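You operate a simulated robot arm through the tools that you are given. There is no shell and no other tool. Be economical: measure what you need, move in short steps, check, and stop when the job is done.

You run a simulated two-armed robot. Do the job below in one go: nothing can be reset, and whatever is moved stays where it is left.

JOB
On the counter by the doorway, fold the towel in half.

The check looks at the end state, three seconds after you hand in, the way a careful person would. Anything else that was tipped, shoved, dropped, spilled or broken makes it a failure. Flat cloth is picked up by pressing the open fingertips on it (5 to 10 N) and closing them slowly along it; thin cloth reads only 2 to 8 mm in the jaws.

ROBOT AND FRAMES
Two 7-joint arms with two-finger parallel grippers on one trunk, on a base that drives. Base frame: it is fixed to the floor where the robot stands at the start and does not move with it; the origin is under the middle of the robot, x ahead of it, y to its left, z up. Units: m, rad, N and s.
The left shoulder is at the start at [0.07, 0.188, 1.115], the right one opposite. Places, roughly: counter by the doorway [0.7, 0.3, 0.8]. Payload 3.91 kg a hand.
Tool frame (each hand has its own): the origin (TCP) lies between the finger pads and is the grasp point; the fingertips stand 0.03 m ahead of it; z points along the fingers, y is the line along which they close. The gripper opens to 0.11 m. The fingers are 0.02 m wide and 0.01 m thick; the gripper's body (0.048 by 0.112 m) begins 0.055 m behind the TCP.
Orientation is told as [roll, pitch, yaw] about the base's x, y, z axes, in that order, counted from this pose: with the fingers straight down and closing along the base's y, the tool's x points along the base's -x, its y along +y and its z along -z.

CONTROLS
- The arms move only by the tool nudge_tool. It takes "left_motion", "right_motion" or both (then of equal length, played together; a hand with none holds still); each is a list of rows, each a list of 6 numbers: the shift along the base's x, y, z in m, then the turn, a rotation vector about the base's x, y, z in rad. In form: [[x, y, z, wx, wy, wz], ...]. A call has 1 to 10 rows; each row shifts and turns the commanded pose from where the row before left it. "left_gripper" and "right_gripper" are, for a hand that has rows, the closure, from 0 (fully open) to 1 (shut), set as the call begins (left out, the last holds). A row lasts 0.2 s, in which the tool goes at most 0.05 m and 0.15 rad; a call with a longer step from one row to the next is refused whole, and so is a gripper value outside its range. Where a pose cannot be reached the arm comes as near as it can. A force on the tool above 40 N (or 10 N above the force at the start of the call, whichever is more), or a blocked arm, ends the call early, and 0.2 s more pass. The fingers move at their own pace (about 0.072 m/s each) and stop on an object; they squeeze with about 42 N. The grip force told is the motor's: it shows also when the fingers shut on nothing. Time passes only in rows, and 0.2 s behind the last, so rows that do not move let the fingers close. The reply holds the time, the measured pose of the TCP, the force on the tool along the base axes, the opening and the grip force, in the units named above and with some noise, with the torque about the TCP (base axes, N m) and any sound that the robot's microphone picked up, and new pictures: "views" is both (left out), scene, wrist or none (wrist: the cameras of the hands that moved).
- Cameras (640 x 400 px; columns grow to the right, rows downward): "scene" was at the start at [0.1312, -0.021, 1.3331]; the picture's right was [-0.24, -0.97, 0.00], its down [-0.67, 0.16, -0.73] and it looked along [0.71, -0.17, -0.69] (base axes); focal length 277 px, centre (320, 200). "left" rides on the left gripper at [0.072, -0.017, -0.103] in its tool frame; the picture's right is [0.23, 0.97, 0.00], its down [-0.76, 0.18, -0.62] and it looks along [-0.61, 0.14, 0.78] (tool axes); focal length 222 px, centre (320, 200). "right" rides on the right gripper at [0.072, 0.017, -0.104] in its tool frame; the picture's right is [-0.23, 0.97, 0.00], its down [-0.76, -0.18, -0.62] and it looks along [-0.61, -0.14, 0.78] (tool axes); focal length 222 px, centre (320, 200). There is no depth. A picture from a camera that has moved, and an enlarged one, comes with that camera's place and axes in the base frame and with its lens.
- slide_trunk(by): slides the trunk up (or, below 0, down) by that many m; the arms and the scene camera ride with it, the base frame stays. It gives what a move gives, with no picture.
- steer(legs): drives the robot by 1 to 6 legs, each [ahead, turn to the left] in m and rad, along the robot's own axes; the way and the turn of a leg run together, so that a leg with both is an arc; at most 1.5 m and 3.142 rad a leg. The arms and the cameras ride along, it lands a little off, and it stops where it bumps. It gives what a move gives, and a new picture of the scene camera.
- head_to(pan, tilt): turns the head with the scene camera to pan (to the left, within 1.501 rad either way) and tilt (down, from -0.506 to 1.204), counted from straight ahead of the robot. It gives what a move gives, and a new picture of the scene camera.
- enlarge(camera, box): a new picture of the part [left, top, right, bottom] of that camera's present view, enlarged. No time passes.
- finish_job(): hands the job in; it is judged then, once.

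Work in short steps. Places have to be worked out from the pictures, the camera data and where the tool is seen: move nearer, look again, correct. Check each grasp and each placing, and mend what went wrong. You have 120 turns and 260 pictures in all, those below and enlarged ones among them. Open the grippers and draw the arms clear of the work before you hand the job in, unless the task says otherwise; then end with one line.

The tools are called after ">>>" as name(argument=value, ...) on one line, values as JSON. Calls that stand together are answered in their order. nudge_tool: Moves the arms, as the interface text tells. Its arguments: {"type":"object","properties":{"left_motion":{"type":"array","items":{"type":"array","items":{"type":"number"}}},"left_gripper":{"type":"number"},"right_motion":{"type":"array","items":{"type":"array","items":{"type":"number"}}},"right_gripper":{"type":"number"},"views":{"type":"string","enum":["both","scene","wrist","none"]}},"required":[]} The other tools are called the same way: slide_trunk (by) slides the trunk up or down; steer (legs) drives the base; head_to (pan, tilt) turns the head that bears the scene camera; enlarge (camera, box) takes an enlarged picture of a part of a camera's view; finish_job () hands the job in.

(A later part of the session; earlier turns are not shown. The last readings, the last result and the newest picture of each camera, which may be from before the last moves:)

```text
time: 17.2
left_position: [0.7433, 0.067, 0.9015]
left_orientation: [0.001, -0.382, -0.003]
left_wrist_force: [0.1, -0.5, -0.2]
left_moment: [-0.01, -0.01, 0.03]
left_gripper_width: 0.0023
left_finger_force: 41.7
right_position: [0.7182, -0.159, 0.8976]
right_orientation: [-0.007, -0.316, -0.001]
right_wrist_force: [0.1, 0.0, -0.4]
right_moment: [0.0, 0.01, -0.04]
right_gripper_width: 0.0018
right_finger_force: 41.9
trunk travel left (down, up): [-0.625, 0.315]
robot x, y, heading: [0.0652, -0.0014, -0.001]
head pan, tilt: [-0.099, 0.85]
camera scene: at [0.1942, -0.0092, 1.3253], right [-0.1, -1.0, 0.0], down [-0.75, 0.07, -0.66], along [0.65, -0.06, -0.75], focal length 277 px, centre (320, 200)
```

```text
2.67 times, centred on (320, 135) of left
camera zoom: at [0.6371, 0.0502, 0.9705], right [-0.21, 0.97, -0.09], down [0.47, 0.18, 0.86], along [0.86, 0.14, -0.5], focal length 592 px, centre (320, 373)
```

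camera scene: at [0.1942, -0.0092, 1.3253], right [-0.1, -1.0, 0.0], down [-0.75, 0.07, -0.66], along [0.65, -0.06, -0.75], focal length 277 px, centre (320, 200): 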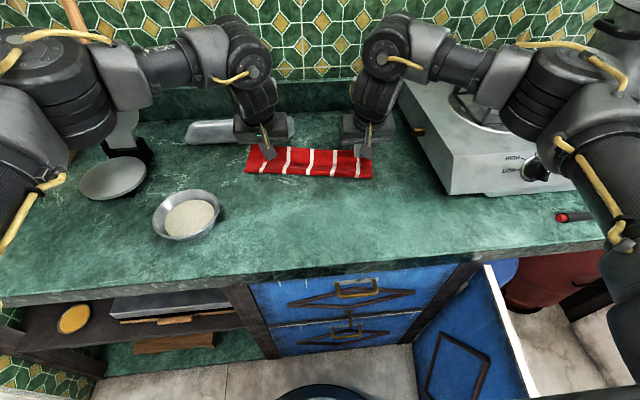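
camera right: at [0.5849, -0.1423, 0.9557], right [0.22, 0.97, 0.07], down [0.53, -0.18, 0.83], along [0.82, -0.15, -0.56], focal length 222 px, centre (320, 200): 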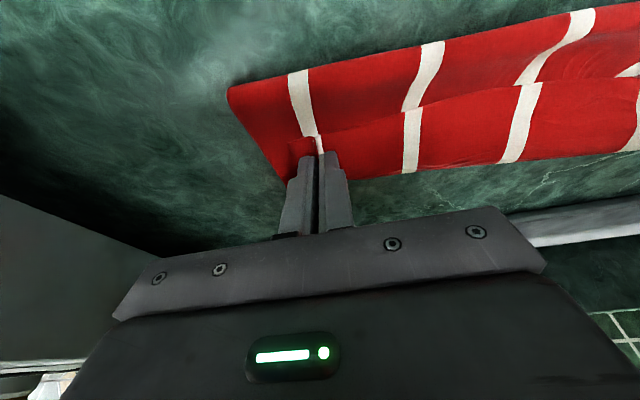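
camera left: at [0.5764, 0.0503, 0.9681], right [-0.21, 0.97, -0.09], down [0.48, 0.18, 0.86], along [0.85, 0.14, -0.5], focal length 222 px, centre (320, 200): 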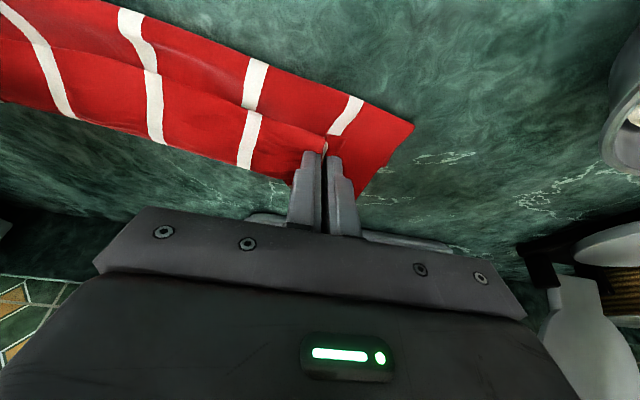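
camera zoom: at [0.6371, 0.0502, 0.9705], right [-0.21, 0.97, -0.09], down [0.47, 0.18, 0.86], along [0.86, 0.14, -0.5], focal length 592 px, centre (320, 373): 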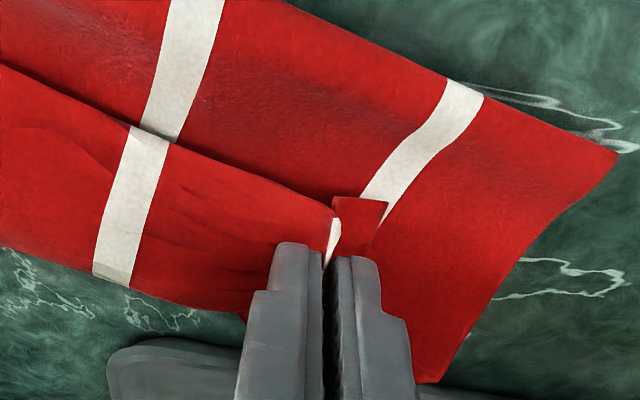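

Confirmed: the held edge is curled back toward me because the grip holds ~3 cm of cloth, and the towel slid ahead with the drive. I'll unfold: raise the hands, straighten the tools, go back, then drive back to the start and re-grip only the very edge.

>>> nudge_tool(left_motion=[[-0.015, 0, 0.015, 0, 0.1, 0], [-0.02, 0, 0.015, 0, 0.1, 0], [-0.02, 0, 0.012, 0, 0.1, 0], [-0.02, 0, 0.005, 0, 0.08, 0], [-0.02, 0, 0, 0, 0, 0], [0, 0, 0, 0, 0, 0]], right_motion=[[-0.015, 0, 0.015, 0, 0.1, 0], [-0.015, 0, 0.015, 0, 0.1, 0], [-0.015, 0, 0.012, 0, 0.11, 0], [-0.015, 0, 0.005, 0, 0, 0], [-0.015, 0, 0, 0, 0, 0], [0, 0, 0, 0, 0, 0]], views="none")

>>> steer(legs=[[-0.065, 0]])

```text
time: 18.6
left_position: [0.6486, 0.0665, 0.9505]
left_orientation: [-0.001, -0.003, -0.002]
left_wrist_force: [0.9, 0.2, 0.1]
left_moment: [-0.03, -0.01, -0.01]
left_gripper_width: 0.0022
left_finger_force: 41.6
right_position: [0.6425, -0.1587, 0.9469]
right_orientation: [-0.006, -0.007, 0.003]
right_wrist_force: [-0.2, 0.4, 0.1]
right_moment: [0.01, 0.0, 0.01]
right_gripper_width: 0.0019
right_finger_force: 41.5
trunk travel left (down, up): [-0.625, 0.315]
robot x, y, heading: [0.0668, 0.0012, 0.001]
head pan, tilt: [-0.099, 0.85]
```

```text
time: 19.6
left_position: [0.5846, 0.0677, 0.9477]
left_orientation: [-0.001, -0.002, -0.003]
left_wrist_force: [-0.6, -0.8, -0.3]
left_moment: [0.03, -0.01, -0.04]
left_gripper_width: 0.0023
left_finger_force: 42.1
right_position: [0.5782, -0.1591, 0.946]
right_orientation: [-0.005, -0.003, 0.001]
right_wrist_force: [-0.5, 0.1, 0.1]
right_moment: [-0.02, 0.0, 0.0]
right_gripper_width: 0.0017
right_finger_force: 41.4
trunk travel left (down, up): [-0.625, 0.315]
robot x, y, heading: [0.0019, 0.0004, -0.002]
head pan, tilt: [-0.099, 0.85]
camera scene: at [0.1299, -0.0093, 1.3252], right [-0.1, -1.0, 0.0], down [-0.75, 0.07, -0.66], along [0.66, -0.07, -0.75], focal length 277 px, centre (320, 200)
```

scene: 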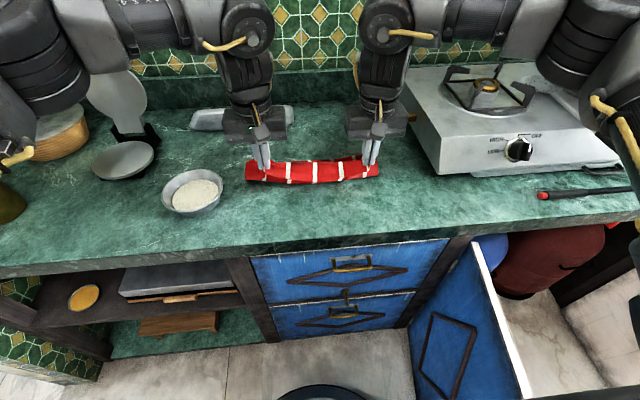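

Now bring the hands back and down, pulling the towel out flat.

>>> nudge_tool(left_motion=[[-0.015, 0, -0.005, 0, 0, 0], [-0.015, 0, -0.012, 0, 0, 0], [-0.015, 0, -0.015, 0, 0, 0], [-0.012, 0, -0.018, 0, 0, 0], [0, 0, -0.012, 0, 0, 0], [0, 0, 0, 0, 0, 0]], right_motion=[[-0.015, 0, -0.005, 0, 0, 0], [-0.015, 0, -0.012, 0, 0, 0], [-0.015, 0, -0.015, 0, 0, 0], [-0.016, 0, -0.018, 0, 0, 0], [-0.005, 0, -0.01, 0, 0, 0], [0, 0, 0, 0, 0, 0]])

>>> enlarge(camera="scene", box=[220, 110, 412, 230])

```text
time: 21.0
left_position: [0.5257, 0.0666, 0.8884]
left_orientation: [-0.002, -0.004, -0.002]
left_wrist_force: [0.6, -0.1, 0.3]
left_moment: [0.01, 0.03, -0.04]
left_gripper_width: 0.0022
left_finger_force: 41.9
right_position: [0.5105, -0.1594, 0.886]
right_orientation: [-0.006, -0.008, 0.004]
right_wrist_force: [-0.1, 0.4, -0.4]
right_moment: [0.01, 0.02, -0.03]
right_gripper_width: 0.0017
right_finger_force: 42.0
trunk travel left (down, up): [-0.625, 0.315]
robot x, y, heading: [-0.006, -0.0, 0.003]
head pan, tilt: [-0.099, 0.85]
camera scene: at [0.1272, -0.0092, 1.3257], right [-0.1, -1.0, 0.0], down [-0.75, 0.07, -0.66], along [0.66, -0.07, -0.75], focal length 277 px, centre (320, 200)
camera right: at [0.4372, -0.142, 0.9893], right [0.23, 0.97, 0.0], down [0.76, -0.17, 0.63], along [0.61, -0.14, -0.78], focal length 222 px, centre (320, 200)
camera left: at [0.4518, 0.0495, 0.9925], right [-0.23, 0.97, 0.0], down [0.76, 0.18, 0.63], along [0.61, 0.14, -0.78], focal length 222 px, centre (320, 200)
```

scene: 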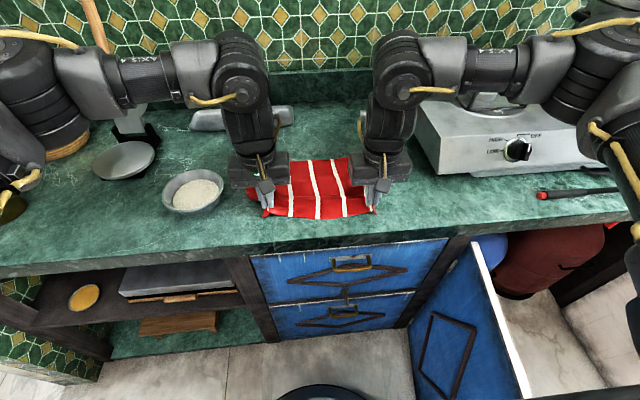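
right: 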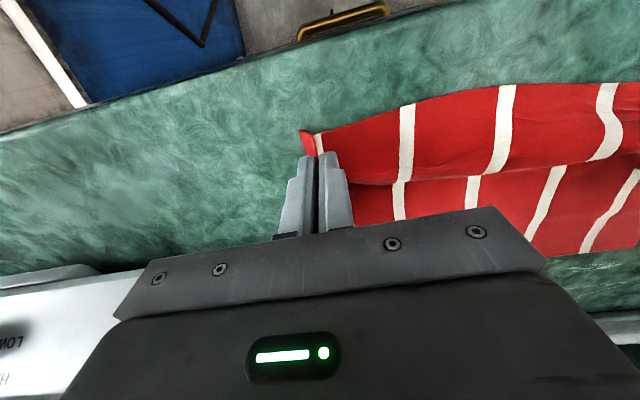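
left: 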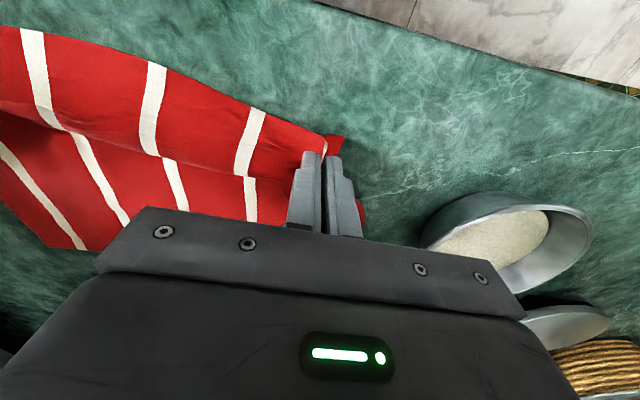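

```text
3.33 times, centred on (316, 170) of scene
camera zoom: at [0.1272, -0.0092, 1.3257], right [-0.1, -1.0, 0.0], down [-0.75, 0.07, -0.66], along [0.66, -0.07, -0.75], focal length 925 px, centre (333, 300)
```

zoom: 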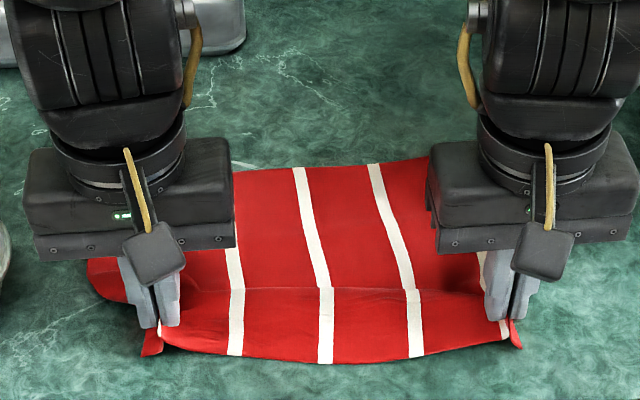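

The far edge is back near x≈0.70 and the towel is nearly in its original place. I'll pull it a touch toward me, lower, and release.

>>> nudge_tool(left_motion=[[-0.005, 0, -0.006, 0, 0, 0], [0, 0, -0.006, 0, 0, 0], [0, 0, 0, 0, 0, 0]], right_motion=[[-0.007, 0, -0.006, 0, 0, 0], [0, 0, -0.006, 0, 0, 0], [0, 0, 0, 0, 0, 0]], views="none")

>>> nudge_tool(left_motion=[[0, 0, 0, 0, 0, 0], [0, 0, 0, 0, 0, 0], [0, 0, 0, 0, 0, 0], [0, 0, 0.03, 0, 0, 0], [0, 0, 0.03, 0, 0, 0], [0, 0, 0, 0, 0, 0], [0, 0, 0, 0, 0, 0]], right_motion=[[0, 0, 0, 0, 0, 0], [0, 0, 0, 0, 0, 0], [0, 0, 0, 0, 0, 0], [0, 0, 0.03, 0, 0, 0], [0, 0, 0.03, 0, 0, 0], [0, 0, 0, 0, 0, 0], [0, 0, 0, 0, 0, 0]], left_gripper=0.55, right_gripper=0.55)

```text
time: 21.8
left_position: [0.5209, 0.0672, 0.8756]
left_orientation: [-0.002, -0.005, -0.002]
left_wrist_force: [-0.4, -0.2, -1.0]
left_moment: [-0.02, -0.05, -0.03]
left_gripper_width: 0.0022
left_finger_force: 42.4
right_position: [0.5033, -0.1595, 0.8745]
right_orientation: [-0.006, -0.007, 0.001]
right_wrist_force: [-0.2, 0.3, -0.2]
right_moment: [0.01, 0.01, 0.01]
right_gripper_width: 0.0019
right_finger_force: 41.9
trunk travel left (down, up): [-0.625, 0.315]
robot x, y, heading: [-0.0031, -0.0007, 0.001]
head pan, tilt: [-0.099, 0.85]
```

```text
time: 23.4
left_position: [0.5201, 0.0677, 0.9373]
left_orientation: [0.0, -0.004, -0.004]
left_wrist_force: [0.0, 0.2, 0.0]
left_moment: [-0.02, 0.0, 0.01]
left_gripper_width: 0.0498
left_finger_force: 0.1
right_position: [0.5014, -0.1587, 0.9359]
right_orientation: [-0.005, -0.009, 0.003]
right_wrist_force: [0.7, 0.0, -0.9]
right_moment: [-0.01, -0.01, -0.02]
right_gripper_width: 0.0495
right_finger_force: 0.0
trunk travel left (down, up): [-0.625, 0.315]
robot x, y, heading: [-0.0037, -0.0012, -0.004]
head pan, tilt: [-0.099, 0.85]
camera scene: at [0.1265, -0.0091, 1.3257], right [-0.1, -1.0, 0.0], down [-0.75, 0.07, -0.66], along [0.66, -0.07, -0.75], focal length 277 px, centre (320, 200)
camera right: at [0.4267, -0.1409, 1.0387], right [0.22, 0.97, 0.0], down [0.76, -0.17, 0.63], along [0.61, -0.14, -0.78], focal length 222 px, centre (320, 200)
camera left: at [0.4467, 0.0515, 1.0404], right [-0.22, 0.97, 0.0], down [0.76, 0.18, 0.63], along [0.61, 0.14, -0.78], focal length 222 px, centre (320, 200)
```

scene: 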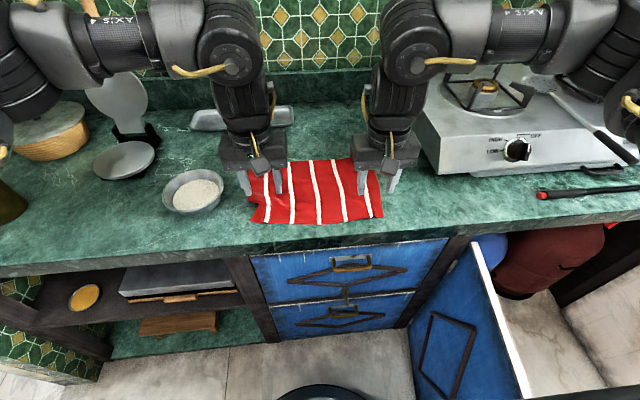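
right: 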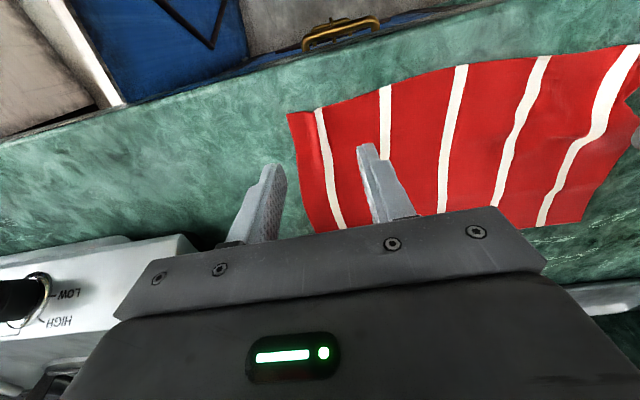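
left: 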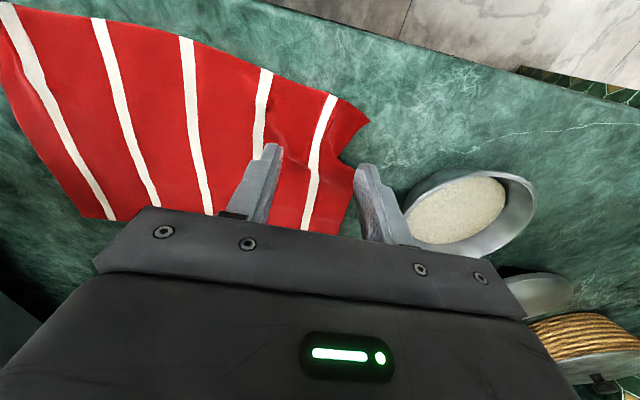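

The towel is spread out again; near edge at x≈0.485–0.495 where I'll grip. The left arm can't come that near, so I drive back 4 cm and then re-measure.

>>> steer(legs=[[-0.04, 0]])

>>> nudge_tool(left_motion=[[0.013, 0.004, -0.02, 0, 0, 0], [0, 0, -0.02, 0, 0, 0], [0, 0, -0.012, 0, 0, 0], [0, 0, 0, 0, 0, 0]], right_motion=[[0.024, 0.01, -0.02, 0, 0, 0], [0, 0, -0.02, 0, 0, 0], [0, 0, -0.012, 0, 0, 0], [0, 0, 0, 0, 0, 0]], views="wrist")

```text
time: 24.2
left_position: [0.4812, 0.0682, 0.9355]
left_orientation: [-0.003, -0.001, -0.004]
left_wrist_force: [1.6, -0.3, 0.5]
left_moment: [0.0, 0.0, 0.03]
left_gripper_width: 0.0494
left_finger_force: 0.1
right_position: [0.4623, -0.158, 0.9346]
right_orientation: [-0.005, -0.005, 0.003]
right_wrist_force: [0.0, -0.5, -0.2]
right_moment: [0.01, 0.0, 0.03]
right_gripper_width: 0.0493
right_finger_force: 0.0
trunk travel left (down, up): [-0.625, 0.315]
robot x, y, heading: [-0.0406, 0.0005, 0.001]
head pan, tilt: [-0.099, 0.85]
camera scene: at [0.0888, -0.0093, 1.3254], right [-0.1, -1.0, 0.0], down [-0.75, 0.07, -0.66], along [0.66, -0.06, -0.75], focal length 277 px, centre (320, 200)
```

scene: 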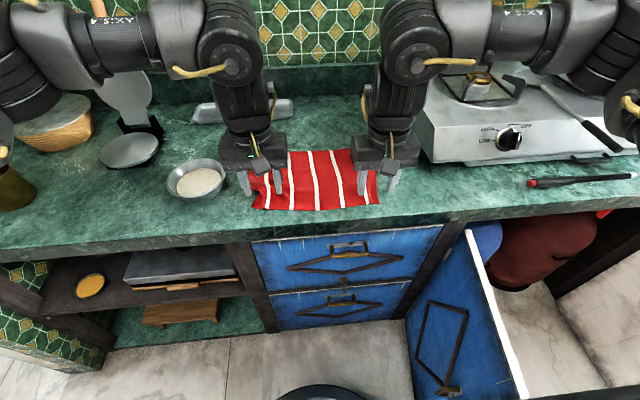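

```text
time: 25.2
left_position: [0.4942, 0.0731, 0.8832]
left_orientation: [-0.002, -0.005, -0.003]
left_wrist_force: [-0.3, 0.5, -0.8]
left_moment: [-0.05, -0.03, 0.0]
left_gripper_width: 0.0498
left_finger_force: 0.0
right_position: [0.4853, -0.149, 0.8826]
right_orientation: [-0.005, -0.008, 0.004]
right_wrist_force: [-0.1, 0.3, -0.9]
right_moment: [0.0, -0.01, -0.05]
right_gripper_width: 0.0496
right_finger_force: 0.0
trunk travel left (down, up): [-0.625, 0.315]
robot x, y, heading: [-0.0401, 0.0023, 0.0]
head pan, tilt: [-0.099, 0.85]
camera right: at [0.412, -0.1317, 0.9856], right [0.22, 0.97, 0.0], down [0.76, -0.17, 0.63], along [0.61, -0.14, -0.78], focal length 222 px, centre (320, 200)
camera left: at [0.4206, 0.0565, 0.9863], right [-0.22, 0.97, 0.0], down [0.76, 0.18, 0.63], along [0.61, 0.14, -0.78], focal length 222 px, centre (320, 200)
```

right: 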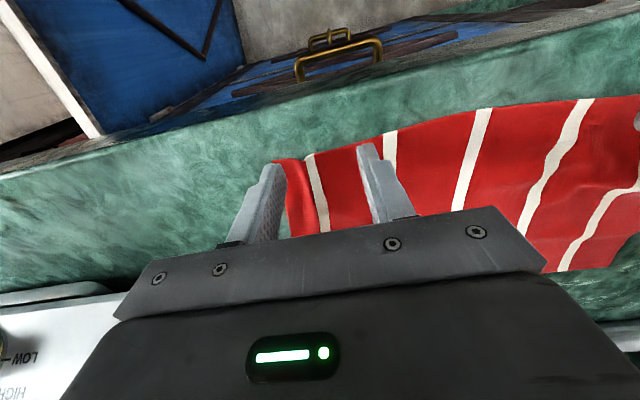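
left: 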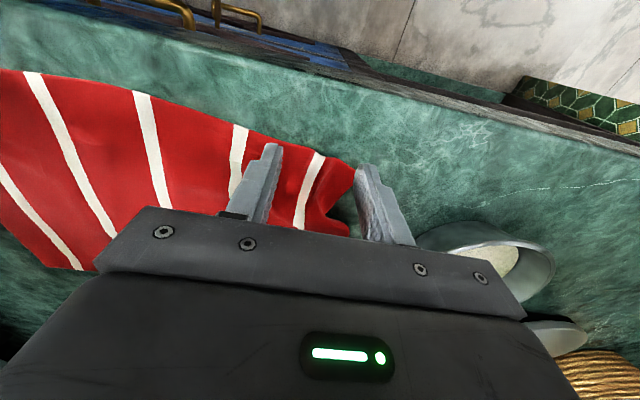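

Right is well placed over its edge (1.4 cm overlap). Left needs a 12 mm shift inward and 5 mm ahead; then lower both to near contact.

>>> nudge_tool(left_motion=[[0.005, -0.012, 0, 0, 0, 0], [0, 0, -0.004, 0, 0, 0], [0, 0, -0.004, 0, 0, 0], [0, 0, -0.0025, 0, 0, 0], [0, 0, 0, 0, 0, 0]], right_motion=[[0, 0, 0, 0, 0, 0], [0, 0, -0.004, 0, 0, 0], [0, 0, -0.004, 0, 0, 0], [0, 0, -0.0025, 0, 0, 0], [0, 0, 0, 0, 0, 0]], views="wrist")

```text
time: 26.4
left_position: [0.4996, 0.0601, 0.873]
left_orientation: [-0.001, -0.003, -0.003]
left_wrist_force: [0.3, 0.1, -0.2]
left_moment: [0.03, 0.03, -0.01]
left_gripper_width: 0.0493
left_finger_force: 0.1
right_position: [0.4855, -0.1485, 0.8734]
right_orientation: [-0.003, -0.007, 0.003]
right_wrist_force: [0.0, 0.6, -0.3]
right_moment: [-0.01, -0.05, -0.01]
right_gripper_width: 0.0495
right_finger_force: 0.1
trunk travel left (down, up): [-0.625, 0.315]
robot x, y, heading: [-0.0396, 0.0013, -0.002]
head pan, tilt: [-0.099, 0.85]
camera right: at [0.4113, -0.1312, 0.9757], right [0.22, 0.97, 0.0], down [0.76, -0.17, 0.63], along [0.61, -0.14, -0.78], focal length 222 px, centre (320, 200)
camera left: at [0.4256, 0.0439, 0.9779], right [-0.22, 0.97, 0.0], down [0.76, 0.18, 0.63], along [0.61, 0.14, -0.78], focal length 222 px, centre (320, 200)
```

right: 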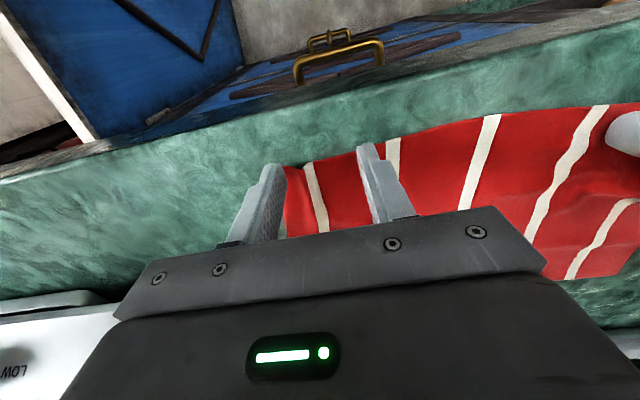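
left: 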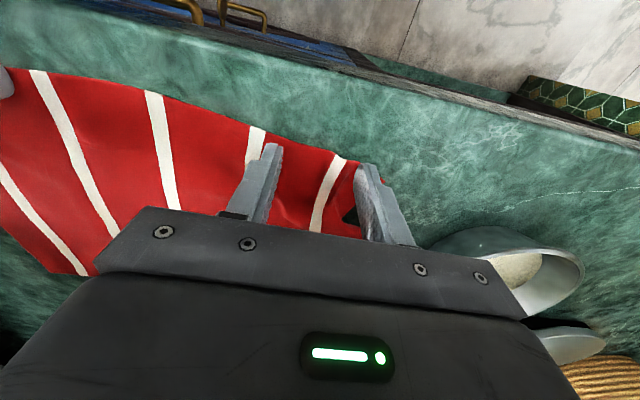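

Left has the corner outside its outer finger, good; right's outer finger is right at the corner, so shift 7 mm inward, then press.

>>> nudge_tool(left_motion=[[0, 0, 0, 0, 0, 0], [0, 0, -0.001, 0, 0, 0], [0, 0, -0.001, 0, 0, 0], [0, 0, 0, 0, 0, 0]], right_motion=[[0, 0.007, 0, 0, 0, 0], [0, 0, -0.001, 0, 0, 0], [0, 0, -0.001, 0, 0, 0], [0, 0, 0, 0, 0, 0]], views="none")

```text
time: 27.4
left_position: [0.499, 0.0603, 0.8716]
left_orientation: [-0.002, -0.003, -0.002]
left_wrist_force: [-0.9, -0.2, -0.1]
left_moment: [-0.03, -0.03, 0.02]
left_gripper_width: 0.0497
left_finger_force: 0.0
right_position: [0.4862, -0.1408, 0.8723]
right_orientation: [-0.005, -0.008, 0.004]
right_wrist_force: [-0.7, -0.4, 7.9]
right_moment: [0.17, -0.03, 0.03]
right_gripper_width: 0.0494
right_finger_force: 0.0
trunk travel left (down, up): [-0.625, 0.315]
robot x, y, heading: [-0.0412, -0.0017, -0.0]
head pan, tilt: [-0.099, 0.85]
```

Right presses at 8 N; left needs a bit more.

>>> nudge_tool(left_motion=[[0, 0, -0.001, 0, 0, 0], [0, 0, 0, 0, 0, 0]], views="none")

```text
time: 28.1
left_position: [0.4985, 0.0611, 0.872]
left_orientation: [-0.001, -0.004, -0.003]
left_wrist_force: [0.2, -0.3, 3.6]
left_moment: [0.01, -0.03, 0.02]
left_gripper_width: 0.0494
left_finger_force: 0.2
right_position: [0.4846, -0.1412, 0.8725]
right_orientation: [-0.007, -0.01, 0.003]
right_wrist_force: [0.7, 0.2, 10.1]
right_moment: [0.24, -0.08, -0.05]
right_gripper_width: 0.0494
right_finger_force: 0.0
trunk travel left (down, up): [-0.625, 0.315]
robot x, y, heading: [-0.0416, -0.0013, -0.004]
head pan, tilt: [-0.099, 0.85]
```

Contact on both; begin the gradual close with slightly more pressure on the left.

>>> nudge_tool(left_motion=[[0, 0, -0.0004, 0, 0, 0], [0, 0, 0, 0, 0, 0]], right_motion=[[0, 0, 0, 0, 0, 0], [0, 0, 0, 0, 0, 0]], left_gripper=0.72, right_gripper=0.72, views="none")

>>> nudge_tool(left_motion=[[0, 0, 0, 0, 0, 0], [0, 0, 0, 0, 0, 0]], right_motion=[[0, 0, 0, 0, 0, 0], [0, 0, 0, 0, 0, 0]], left_gripper=0.86, right_gripper=0.86, views="wrist")

```text
time: 28.6
left_position: [0.4983, 0.0589, 0.8729]
left_orientation: [-0.003, -0.006, -0.003]
left_wrist_force: [0.2, -1.0, 10.1]
left_moment: [0.03, -0.06, -0.02]
left_gripper_width: 0.0308
left_finger_force: 0.1
right_position: [0.4851, -0.1414, 0.8713]
right_orientation: [-0.006, -0.009, 0.005]
right_wrist_force: [1.5, 1.9, 6.7]
right_moment: [0.15, -0.02, 0.0]
right_gripper_width: 0.0315
right_finger_force: 0.6
trunk travel left (down, up): [-0.625, 0.315]
robot x, y, heading: [-0.0403, -0.0043, 0.001]
head pan, tilt: [-0.099, 0.85]
```

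```text
time: 29.2
left_position: [0.4986, 0.059, 0.8728]
left_orientation: [-0.002, -0.005, -0.005]
left_wrist_force: [1.0, -1.7, 13.2]
left_moment: [0.0, -0.01, -0.01]
left_gripper_width: 0.0151
left_finger_force: 0.1
right_position: [0.4849, -0.1414, 0.8708]
right_orientation: [-0.005, -0.009, 0.004]
right_wrist_force: [1.0, 1.7, 6.4]
right_moment: [0.06, -0.04, -0.04]
right_gripper_width: 0.0159
right_finger_force: 0.6
trunk travel left (down, up): [-0.625, 0.315]
robot x, y, heading: [-0.0385, 0.0005, -0.0]
head pan, tilt: [-0.099, 0.85]
camera right: at [0.4101, -0.124, 0.9741], right [0.22, 0.97, 0.0], down [0.76, -0.17, 0.63], along [0.61, -0.14, -0.78], focal length 222 px, centre (320, 200)
camera left: at [0.4241, 0.0437, 0.975], right [-0.22, 0.97, 0.0], down [0.76, 0.18, 0.63], along [0.61, 0.14, -0.78], focal length 222 px, centre (320, 200)
```

right: 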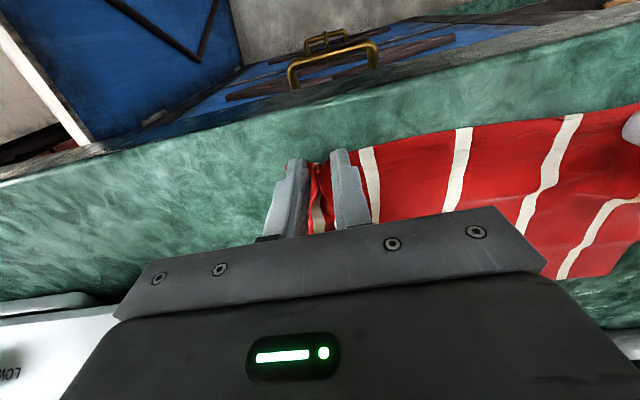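
left: 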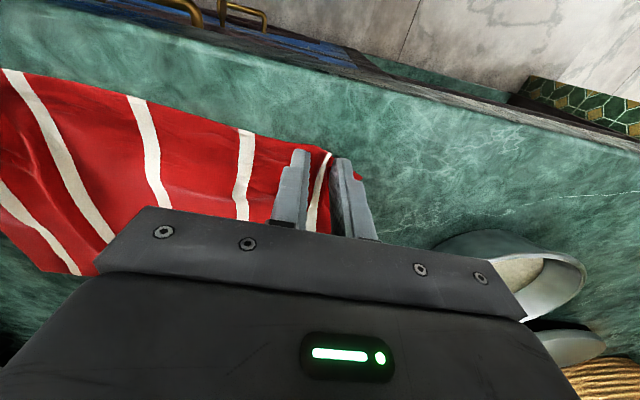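

Cloth is between the fingers at the very edge on both sides. Close fully, then lift 3 cm to check.

>>> nudge_tool(left_motion=[[0, 0, 0, 0, 0, 0], [0, 0, 0, 0, 0, 0], [0, 0, 0, 0, 0, 0], [0.003, 0, 0.01, 0, 0, 0], [0.005, 0, 0.015, 0, 0, 0], [0, 0, 0, 0, 0, 0]], right_motion=[[0, 0, 0, 0, 0, 0], [0, 0, 0, 0, 0, 0], [0, 0, 0, 0, 0, 0], [0.003, 0, 0.01, 0, 0, 0], [0.005, 0, 0.015, 0, 0, 0], [0, 0, 0, 0, 0, 0]], left_gripper=1, right_gripper=1)

```text
time: 30.6
left_position: [0.5075, 0.0594, 0.8946]
left_orientation: [-0.002, -0.002, -0.004]
left_wrist_force: [-0.3, -19.6, 0.1]
left_moment: [-0.62, -0.04, 0.1]
left_gripper_width: 0.0024
left_finger_force: 42.0
right_position: [0.4938, -0.1398, 0.8943]
right_orientation: [0.0, -0.006, 0.003]
right_wrist_force: [0.8, 19.0, -0.3]
right_moment: [0.58, -0.02, 0.15]
right_gripper_width: 0.003
right_finger_force: 41.7
trunk travel left (down, up): [-0.625, 0.315]
robot x, y, heading: [-0.0437, -0.003, 0.005]
head pan, tilt: [-0.099, 0.85]
camera scene: at [0.0884, -0.0091, 1.3255], right [-0.1, -1.0, 0.0], down [-0.75, 0.07, -0.66], along [0.66, -0.07, -0.75], focal length 277 px, centre (320, 200)
camera right: at [0.4202, -0.1233, 0.9982], right [0.22, 0.97, 0.0], down [0.76, -0.17, 0.63], along [0.61, -0.14, -0.78], focal length 222 px, centre (320, 200)
camera left: at [0.4342, 0.0431, 0.9978], right [-0.22, 0.97, 0.0], down [0.76, 0.18, 0.62], along [0.61, 0.14, -0.78], focal length 222 px, centre (320, 200)
```

scene: 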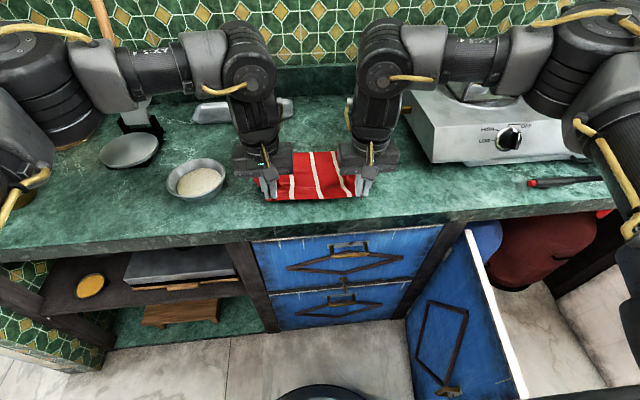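
right: 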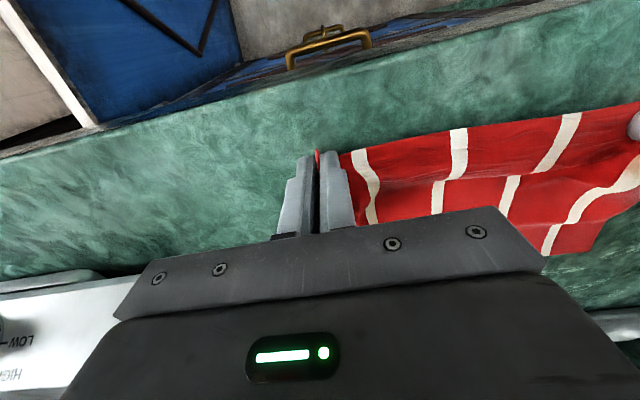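
left: 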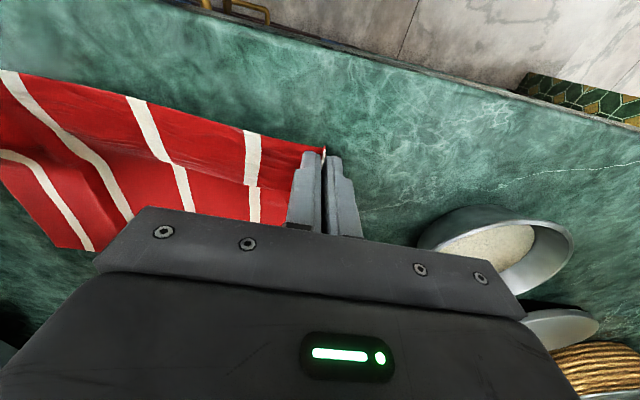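

Edge grip holds, with 20 N lateral tension to relax (7 mm inward each). Then arc up and over to x≈0.60.

>>> nudge_tool(left_motion=[[0, -0.007, 0.004, 0, 0, 0], [0.01, 0, 0.012, 0, 0, 0], [0.012, 0, 0.012, 0, 0, 0], [0.014, 0, 0.01, 0, 0, 0], [0.018, 0, 0.006, 0, 0, 0], [0.02, 0, 0, 0, 0, 0], [0.018, 0, 0, 0, 0, 0], [0, 0, 0, 0, 0, 0]], right_motion=[[0, 0.007, 0.004, 0, 0, 0], [0.01, 0, 0.012, 0, 0, 0], [0.012, 0, 0.012, 0, 0, 0], [0.014, 0, 0.01, 0, 0, 0], [0.018, 0, 0.006, 0, 0, 0], [0.02, 0, 0, 0, 0, 0], [0.018, 0, 0, 0, 0, 0], [0, 0, 0, 0, 0, 0]], views="scene")

>>> enlarge(camera="scene", box=[230, 110, 390, 210])

```text
time: 32.5
left_position: [0.5971, 0.0517, 0.9401]
left_orientation: [-0.001, -0.003, -0.004]
left_wrist_force: [-0.7, -0.6, -0.6]
left_moment: [-0.05, -0.01, 0.04]
left_gripper_width: 0.0023
left_finger_force: 41.8
right_position: [0.5875, -0.1339, 0.941]
right_orientation: [-0.005, -0.01, 0.003]
right_wrist_force: [0.0, 1.1, -0.6]
right_moment: [-0.07, -0.03, -0.01]
right_gripper_width: 0.0027
right_finger_force: 42.5
trunk travel left (down, up): [-0.625, 0.315]
robot x, y, heading: [-0.0392, -0.0015, -0.001]
head pan, tilt: [-0.099, 0.85]
camera scene: at [0.0869, -0.009, 1.3257], right [-0.1, -1.0, 0.0], down [-0.75, 0.07, -0.66], along [0.66, -0.07, -0.75], focal length 277 px, centre (320, 200)
```

scene: 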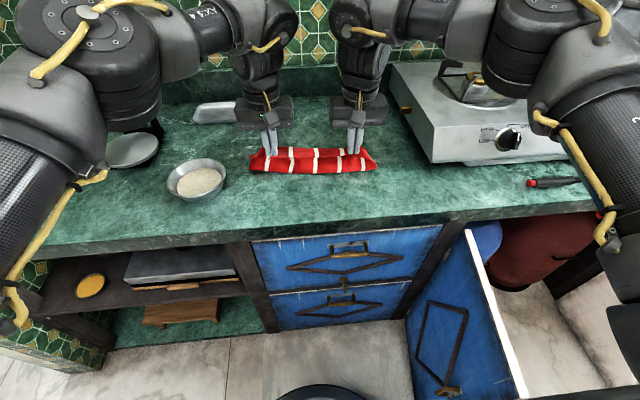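

```text
4.00 times, centred on (310, 160) of scene
camera zoom: at [0.0869, -0.009, 1.3257], right [-0.1, -1.0, 0.0], down [-0.75, 0.07, -0.66], along [0.66, -0.07, -0.75], focal length 1110 px, centre (360, 360)
```

zoom: 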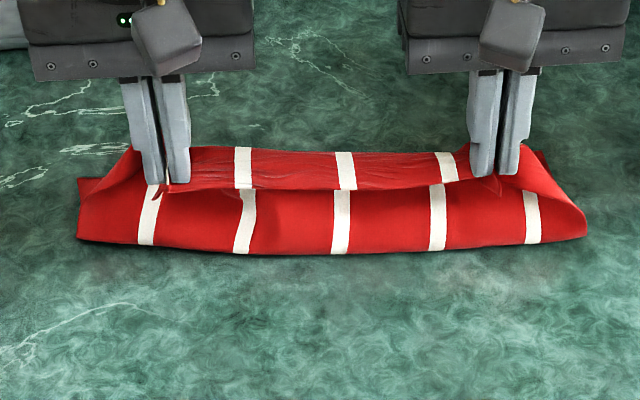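

Again a small lip forms at the held edge, smaller this time. I'll lower slightly, drive ahead 9 cm to carry the edge over the far side, then rotate the tools to roll the lip out.

>>> nudge_tool(left_motion=[[0, 0, -0.008, 0, 0, 0], [0, 0, -0.007, 0, 0, 0]], right_motion=[[0, 0, -0.008, 0, 0, 0], [0, 0, -0.007, 0, 0, 0]], views="none")

>>> steer(legs=[[0.09, 0]])

>>> enlarge(camera="scene", box=[220, 90, 396, 200])

```text
time: 33.0
left_position: [0.5983, 0.0522, 0.9259]
left_orientation: [-0.001, -0.005, -0.004]
left_wrist_force: [0.2, -1.0, 0.5]
left_moment: [0.0, -0.03, -0.03]
left_gripper_width: 0.0023
left_finger_force: 42.2
right_position: [0.5866, -0.1348, 0.9246]
right_orientation: [-0.005, -0.007, 0.004]
right_wrist_force: [0.3, 0.2, -0.3]
right_moment: [-0.03, 0.0, 0.02]
right_gripper_width: 0.0029
right_finger_force: 42.3
trunk travel left (down, up): [-0.625, 0.315]
robot x, y, heading: [-0.0398, 0.0044, 0.0]
head pan, tilt: [-0.099, 0.85]
```

```text
time: 34.1
left_position: [0.6792, 0.0528, 0.9329]
left_orientation: [-0.002, -0.018, -0.005]
left_wrist_force: [-1.1, -0.4, 0.8]
left_moment: [-0.03, -0.05, 0.03]
left_gripper_width: 0.0023
left_finger_force: 42.4
right_position: [0.6663, -0.1338, 0.9337]
right_orientation: [-0.006, -0.018, 0.004]
right_wrist_force: [-0.2, -0.1, 0.7]
right_moment: [-0.04, -0.04, -0.01]
right_gripper_width: 0.0029
right_finger_force: 41.6
trunk travel left (down, up): [-0.625, 0.315]
robot x, y, heading: [0.0458, 0.0002, 0.005]
head pan, tilt: [-0.099, 0.85]
camera scene: at [0.1662, -0.0089, 1.3268], right [-0.1, -1.0, 0.0], down [-0.74, 0.07, -0.67], along [0.66, -0.06, -0.75], focal length 277 px, centre (320, 200)
```

scene: 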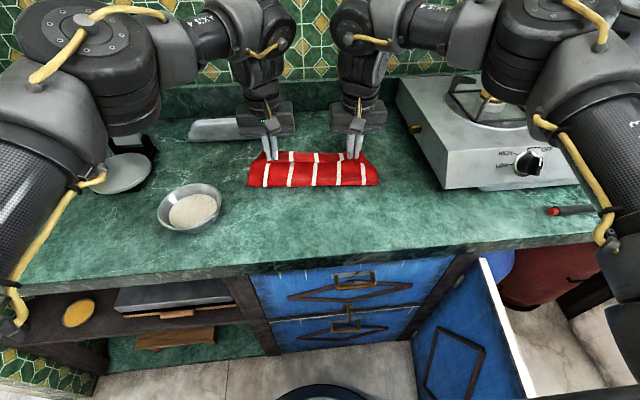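

```text
3.64 times, centred on (308, 145) of scene
camera zoom: at [0.1662, -0.0089, 1.3268], right [-0.1, -1.0, 0.0], down [-0.74, 0.07, -0.67], along [0.66, -0.06, -0.75], focal length 1009 px, centre (364, 400)
```

zoom: 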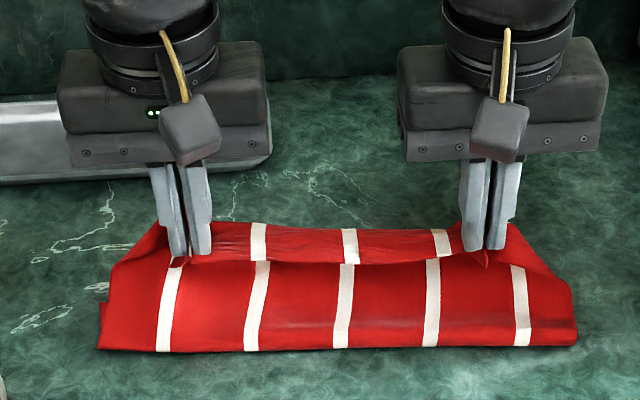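

The fold line has crept too far ahead (x≈0.65) because the arc was slack. I'll go back and up until taut above the middle (x≈0.61, z 0.965), then check.

>>> nudge_tool(left_motion=[[-0.015, 0, 0.01, 0, 0, 0], [-0.02, 0, 0.01, 0, 0, 0], [-0.02, 0, 0.01, 0, 0, 0], [-0.017, 0, 0.006, 0, 0, 0], [0, 0, 0, 0, 0, 0], [0, 0, 0, 0, 0, 0]], right_motion=[[-0.015, 0, 0.01, 0, 0, 0], [-0.018, 0, 0.01, 0, 0, 0], [-0.018, 0, 0.01, 0, 0, 0], [-0.015, 0, 0.006, 0, 0, 0], [0, 0, 0, 0, 0, 0], [0, 0, 0, 0, 0, 0]], views="wrist")

>>> enlarge(camera="scene", box=[220, 90, 396, 200])

```text
time: 35.5
left_position: [0.6144, 0.0531, 0.9642]
left_orientation: [-0.002, -0.008, -0.004]
left_wrist_force: [0.7, -0.1, 0.4]
left_moment: [-0.01, 0.01, 0.03]
left_gripper_width: 0.0024
left_finger_force: 41.8
right_position: [0.6053, -0.133, 0.9637]
right_orientation: [-0.002, -0.012, 0.004]
right_wrist_force: [-0.1, -0.2, 0.8]
right_moment: [-0.05, 0.02, 0.02]
right_gripper_width: 0.0027
right_finger_force: 42.0
trunk travel left (down, up): [-0.625, 0.315]
robot x, y, heading: [0.0508, -0.0015, 0.001]
head pan, tilt: [-0.099, 0.85]
camera right: at [0.5317, -0.1159, 1.0659], right [0.22, 0.97, 0.0], down [0.76, -0.17, 0.63], along [0.62, -0.14, -0.77], focal length 222 px, centre (320, 200)
camera left: at [0.5397, 0.0363, 1.0659], right [-0.22, 0.97, 0.0], down [0.76, 0.18, 0.63], along [0.61, 0.14, -0.78], focal length 222 px, centre (320, 200)
```

right: 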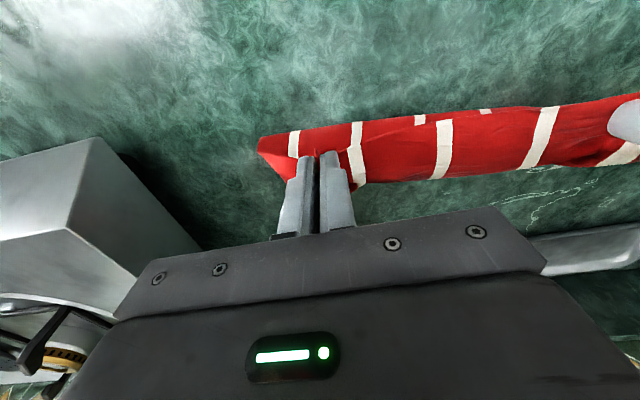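
left: 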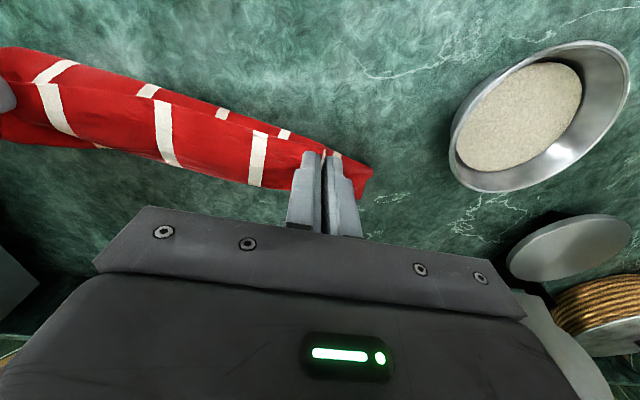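

```text
3.64 times, centred on (308, 145) of scene
camera zoom: at [0.1766, -0.0089, 1.3256], right [-0.1, -1.0, 0.0], down [-0.75, 0.07, -0.66], along [0.66, -0.06, -0.75], focal length 1009 px, centre (364, 400)
```

zoom: 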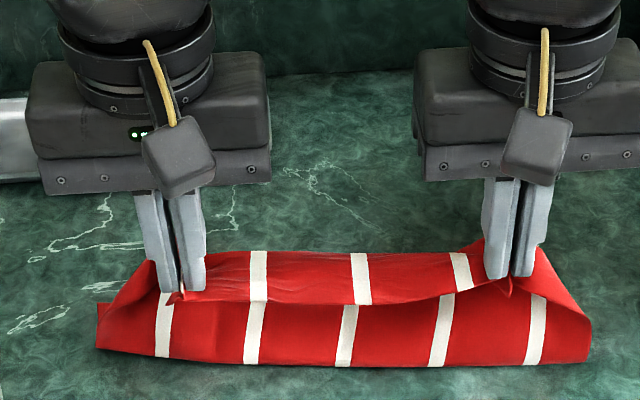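

The towel slid ahead by ~4 cm overall; fold line now x≈0.66 (left) / 0.625 (right) and the cloth is about taut, so continuing on a circle about that line gives a proper half. I'll carry the hands ahead by driving 5 cm more at this height.

>>> steer(legs=[[0.05, 0]])

>>> enlarge(camera="scene", box=[220, 90, 396, 200])

>>> enlarge(camera="left", box=[0, 0, 640, 400])

>>> enlarge(camera="right", box=[0, 0, 640, 400])

```text
time: 36.5
left_position: [0.6526, 0.0528, 0.9703]
left_orientation: [-0.002, -0.02, -0.004]
left_wrist_force: [-1.0, -0.1, 0.7]
left_moment: [0.04, -0.02, 0.01]
left_gripper_width: 0.0024
left_finger_force: 41.8
right_position: [0.6458, -0.1326, 0.9715]
right_orientation: [-0.002, -0.024, 0.007]
right_wrist_force: [0.1, 0.6, 1.6]
right_moment: [-0.03, -0.03, 0.01]
right_gripper_width: 0.0029
right_finger_force: 42.0
trunk travel left (down, up): [-0.625, 0.315]
robot x, y, heading: [0.0984, 0.0042, 0.003]
head pan, tilt: [-0.099, 0.85]
camera scene: at [0.2148, -0.0088, 1.3269], right [-0.1, -1.0, 0.0], down [-0.74, 0.07, -0.67], along [0.66, -0.06, -0.75], focal length 277 px, centre (320, 200)
```

scene: 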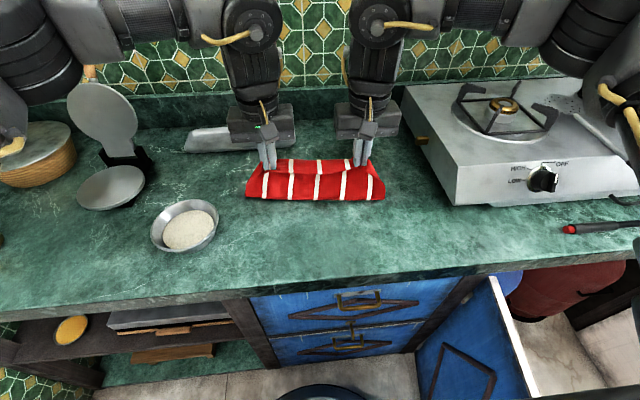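

```text
3.64 times, centred on (308, 145) of scene
camera zoom: at [0.2148, -0.0088, 1.3269], right [-0.1, -1.0, 0.0], down [-0.74, 0.07, -0.67], along [0.66, -0.06, -0.75], focal length 1009 px, centre (364, 400)
```

zoom: 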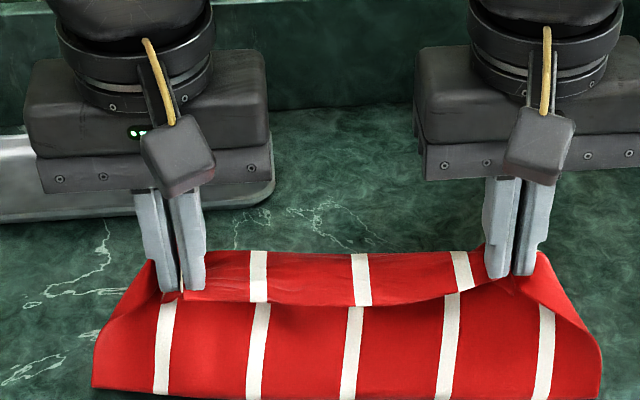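

```text
1.00 times, centred on (320, 200) of left (not enlarged: the box is as wide or as high as the picture)
camera zoom: at [0.5773, 0.0365, 1.0726], right [-0.22, 0.97, -0.01], down [0.75, 0.18, 0.64], along [0.62, 0.14, -0.77], focal length 222 px, centre (320, 200)
```

zoom: 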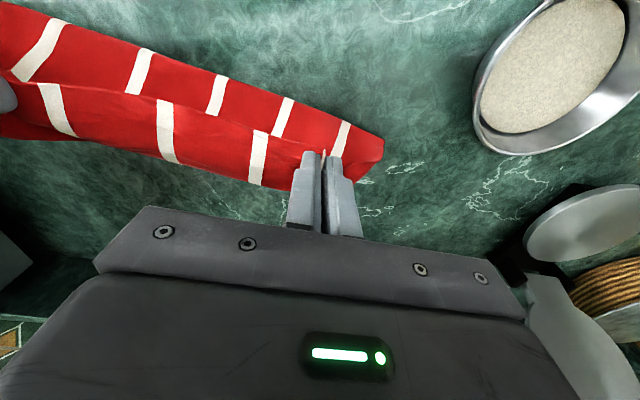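

```text
1.00 times, centred on (320, 200) of right (not enlarged: the box is as wide or as high as the picture)
camera zoom: at [0.5692, -0.1156, 1.0724], right [0.22, 0.98, 0.0], down [0.75, -0.17, 0.64], along [0.63, -0.14, -0.77], focal length 222 px, centre (320, 200)
```

zoom: 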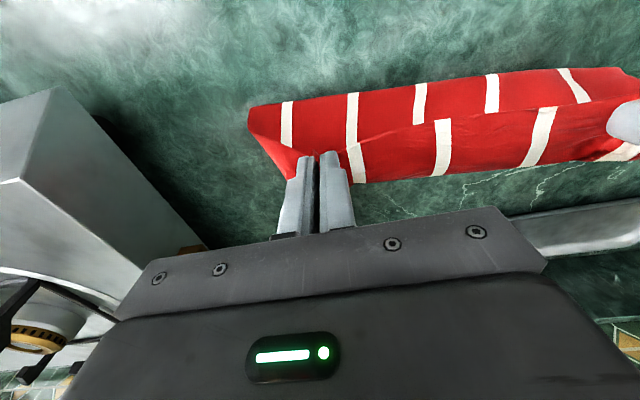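

The lip (cloth leaving the grip forward then dropping) shifts the fold line ahead of the hands by ~3.5 cm. So the hands should stay further back and lower: I'll drive back 10 cm and lower, laying the cloth so the fold line returns to the middle (x≈0.60).

>>> steer(legs=[[-0.1, 0]])

>>> nudge_tool(left_motion=[[0, 0, -0.012, 0, 0, 0], [0, 0, -0.012, 0, 0, 0], [0, 0, -0.012, 0, 0, 0], [0, 0, -0.01, 0, 0, 0], [0, 0, 0, 0, 0, 0], [0, 0, 0, 0, 0, 0]], right_motion=[[0, 0, -0.012, 0, 0, 0], [0, 0, -0.012, 0, 0, 0], [0, 0, -0.012, 0, 0, 0], [0, 0, -0.01, 0, 0, 0], [0, 0, 0, 0, 0, 0], [0, 0, 0, 0, 0, 0]], views="wrist")

>>> enlarge(camera="scene", box=[220, 110, 412, 230])

```text
time: 37.6
left_position: [0.5654, 0.0519, 0.962]
left_orientation: [-0.001, -0.007, -0.003]
left_wrist_force: [0.8, 0.5, -0.2]
left_moment: [0.07, -0.03, 0.01]
left_gripper_width: 0.0022
left_finger_force: 41.9
right_position: [0.5579, -0.1322, 0.964]
right_orientation: [-0.004, -0.009, 0.009]
right_wrist_force: [0.1, 0.2, -0.2]
right_moment: [-0.08, -0.01, 0.01]
right_gripper_width: 0.0028
right_finger_force: 41.9
trunk travel left (down, up): [-0.625, 0.315]
robot x, y, heading: [-0.0049, -0.0003, 0.004]
head pan, tilt: [-0.099, 0.85]
camera scene: at [0.1382, -0.009, 1.3255], right [-0.1, -1.0, 0.0], down [-0.75, 0.07, -0.65], along [0.65, -0.06, -0.76], focal length 277 px, centre (320, 200)
```

scene: 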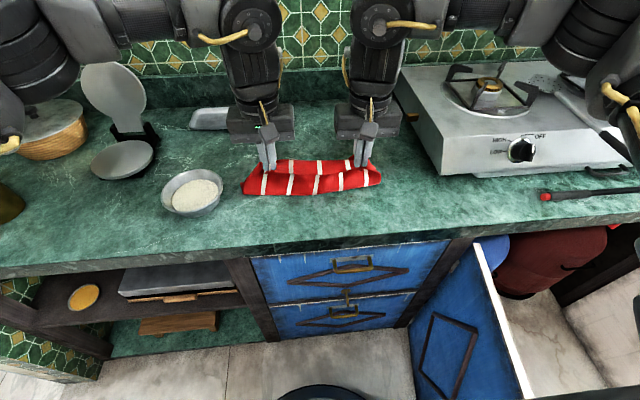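

```text
time: 39.0
left_position: [0.5571, 0.0534, 0.9206]
left_orientation: [-0.001, -0.016, -0.003]
left_wrist_force: [-0.1, -0.4, -0.5]
left_moment: [-0.01, -0.02, 0.01]
left_gripper_width: 0.0023
left_finger_force: 41.8
right_position: [0.5487, -0.1317, 0.9203]
right_orientation: [-0.003, -0.02, 0.006]
right_wrist_force: [0.9, 0.2, 0.3]
right_moment: [-0.04, -0.01, 0.0]
right_gripper_width: 0.0031
right_finger_force: 42.1
trunk travel left (down, up): [-0.625, 0.315]
robot x, y, heading: [-0.0026, -0.0005, -0.002]
head pan, tilt: [-0.099, 0.85]
camera right: at [0.4729, -0.1145, 1.0231], right [0.22, 0.98, 0.0], down [0.75, -0.17, 0.64], along [0.62, -0.14, -0.77], focal length 222 px, centre (320, 200)
camera left: at [0.4816, 0.0368, 1.0238], right [-0.23, 0.97, -0.01], down [0.75, 0.18, 0.63], along [0.62, 0.14, -0.77], focal length 222 px, centre (320, 200)
```

right: 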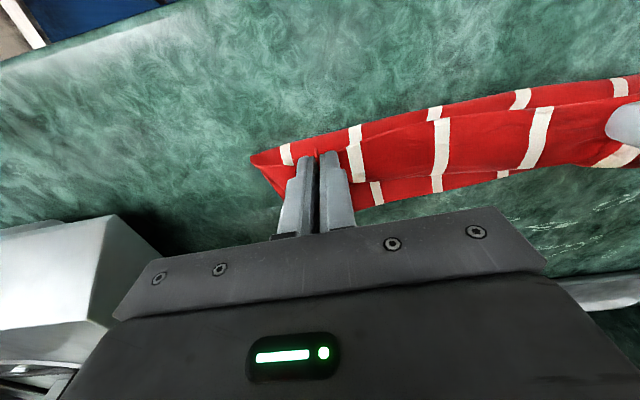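
left: 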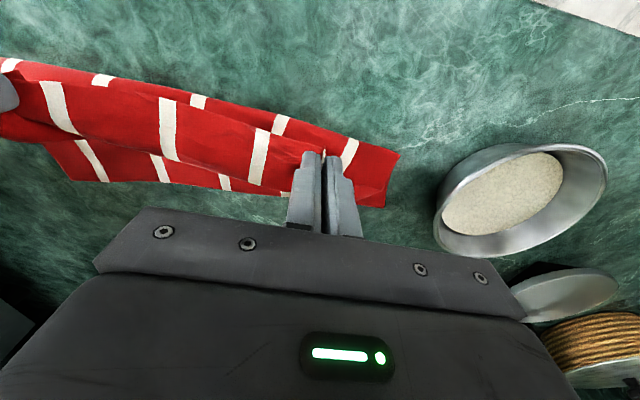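

```text
3.33 times, centred on (316, 170) of scene
camera zoom: at [0.125, -0.0089, 1.3256], right [-0.1, -1.0, 0.0], down [-0.75, 0.07, -0.66], along [0.66, -0.06, -0.75], focal length 925 px, centre (333, 300)
```

zoom: 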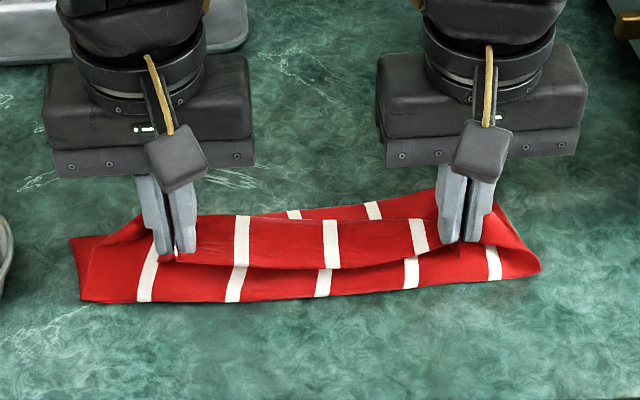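

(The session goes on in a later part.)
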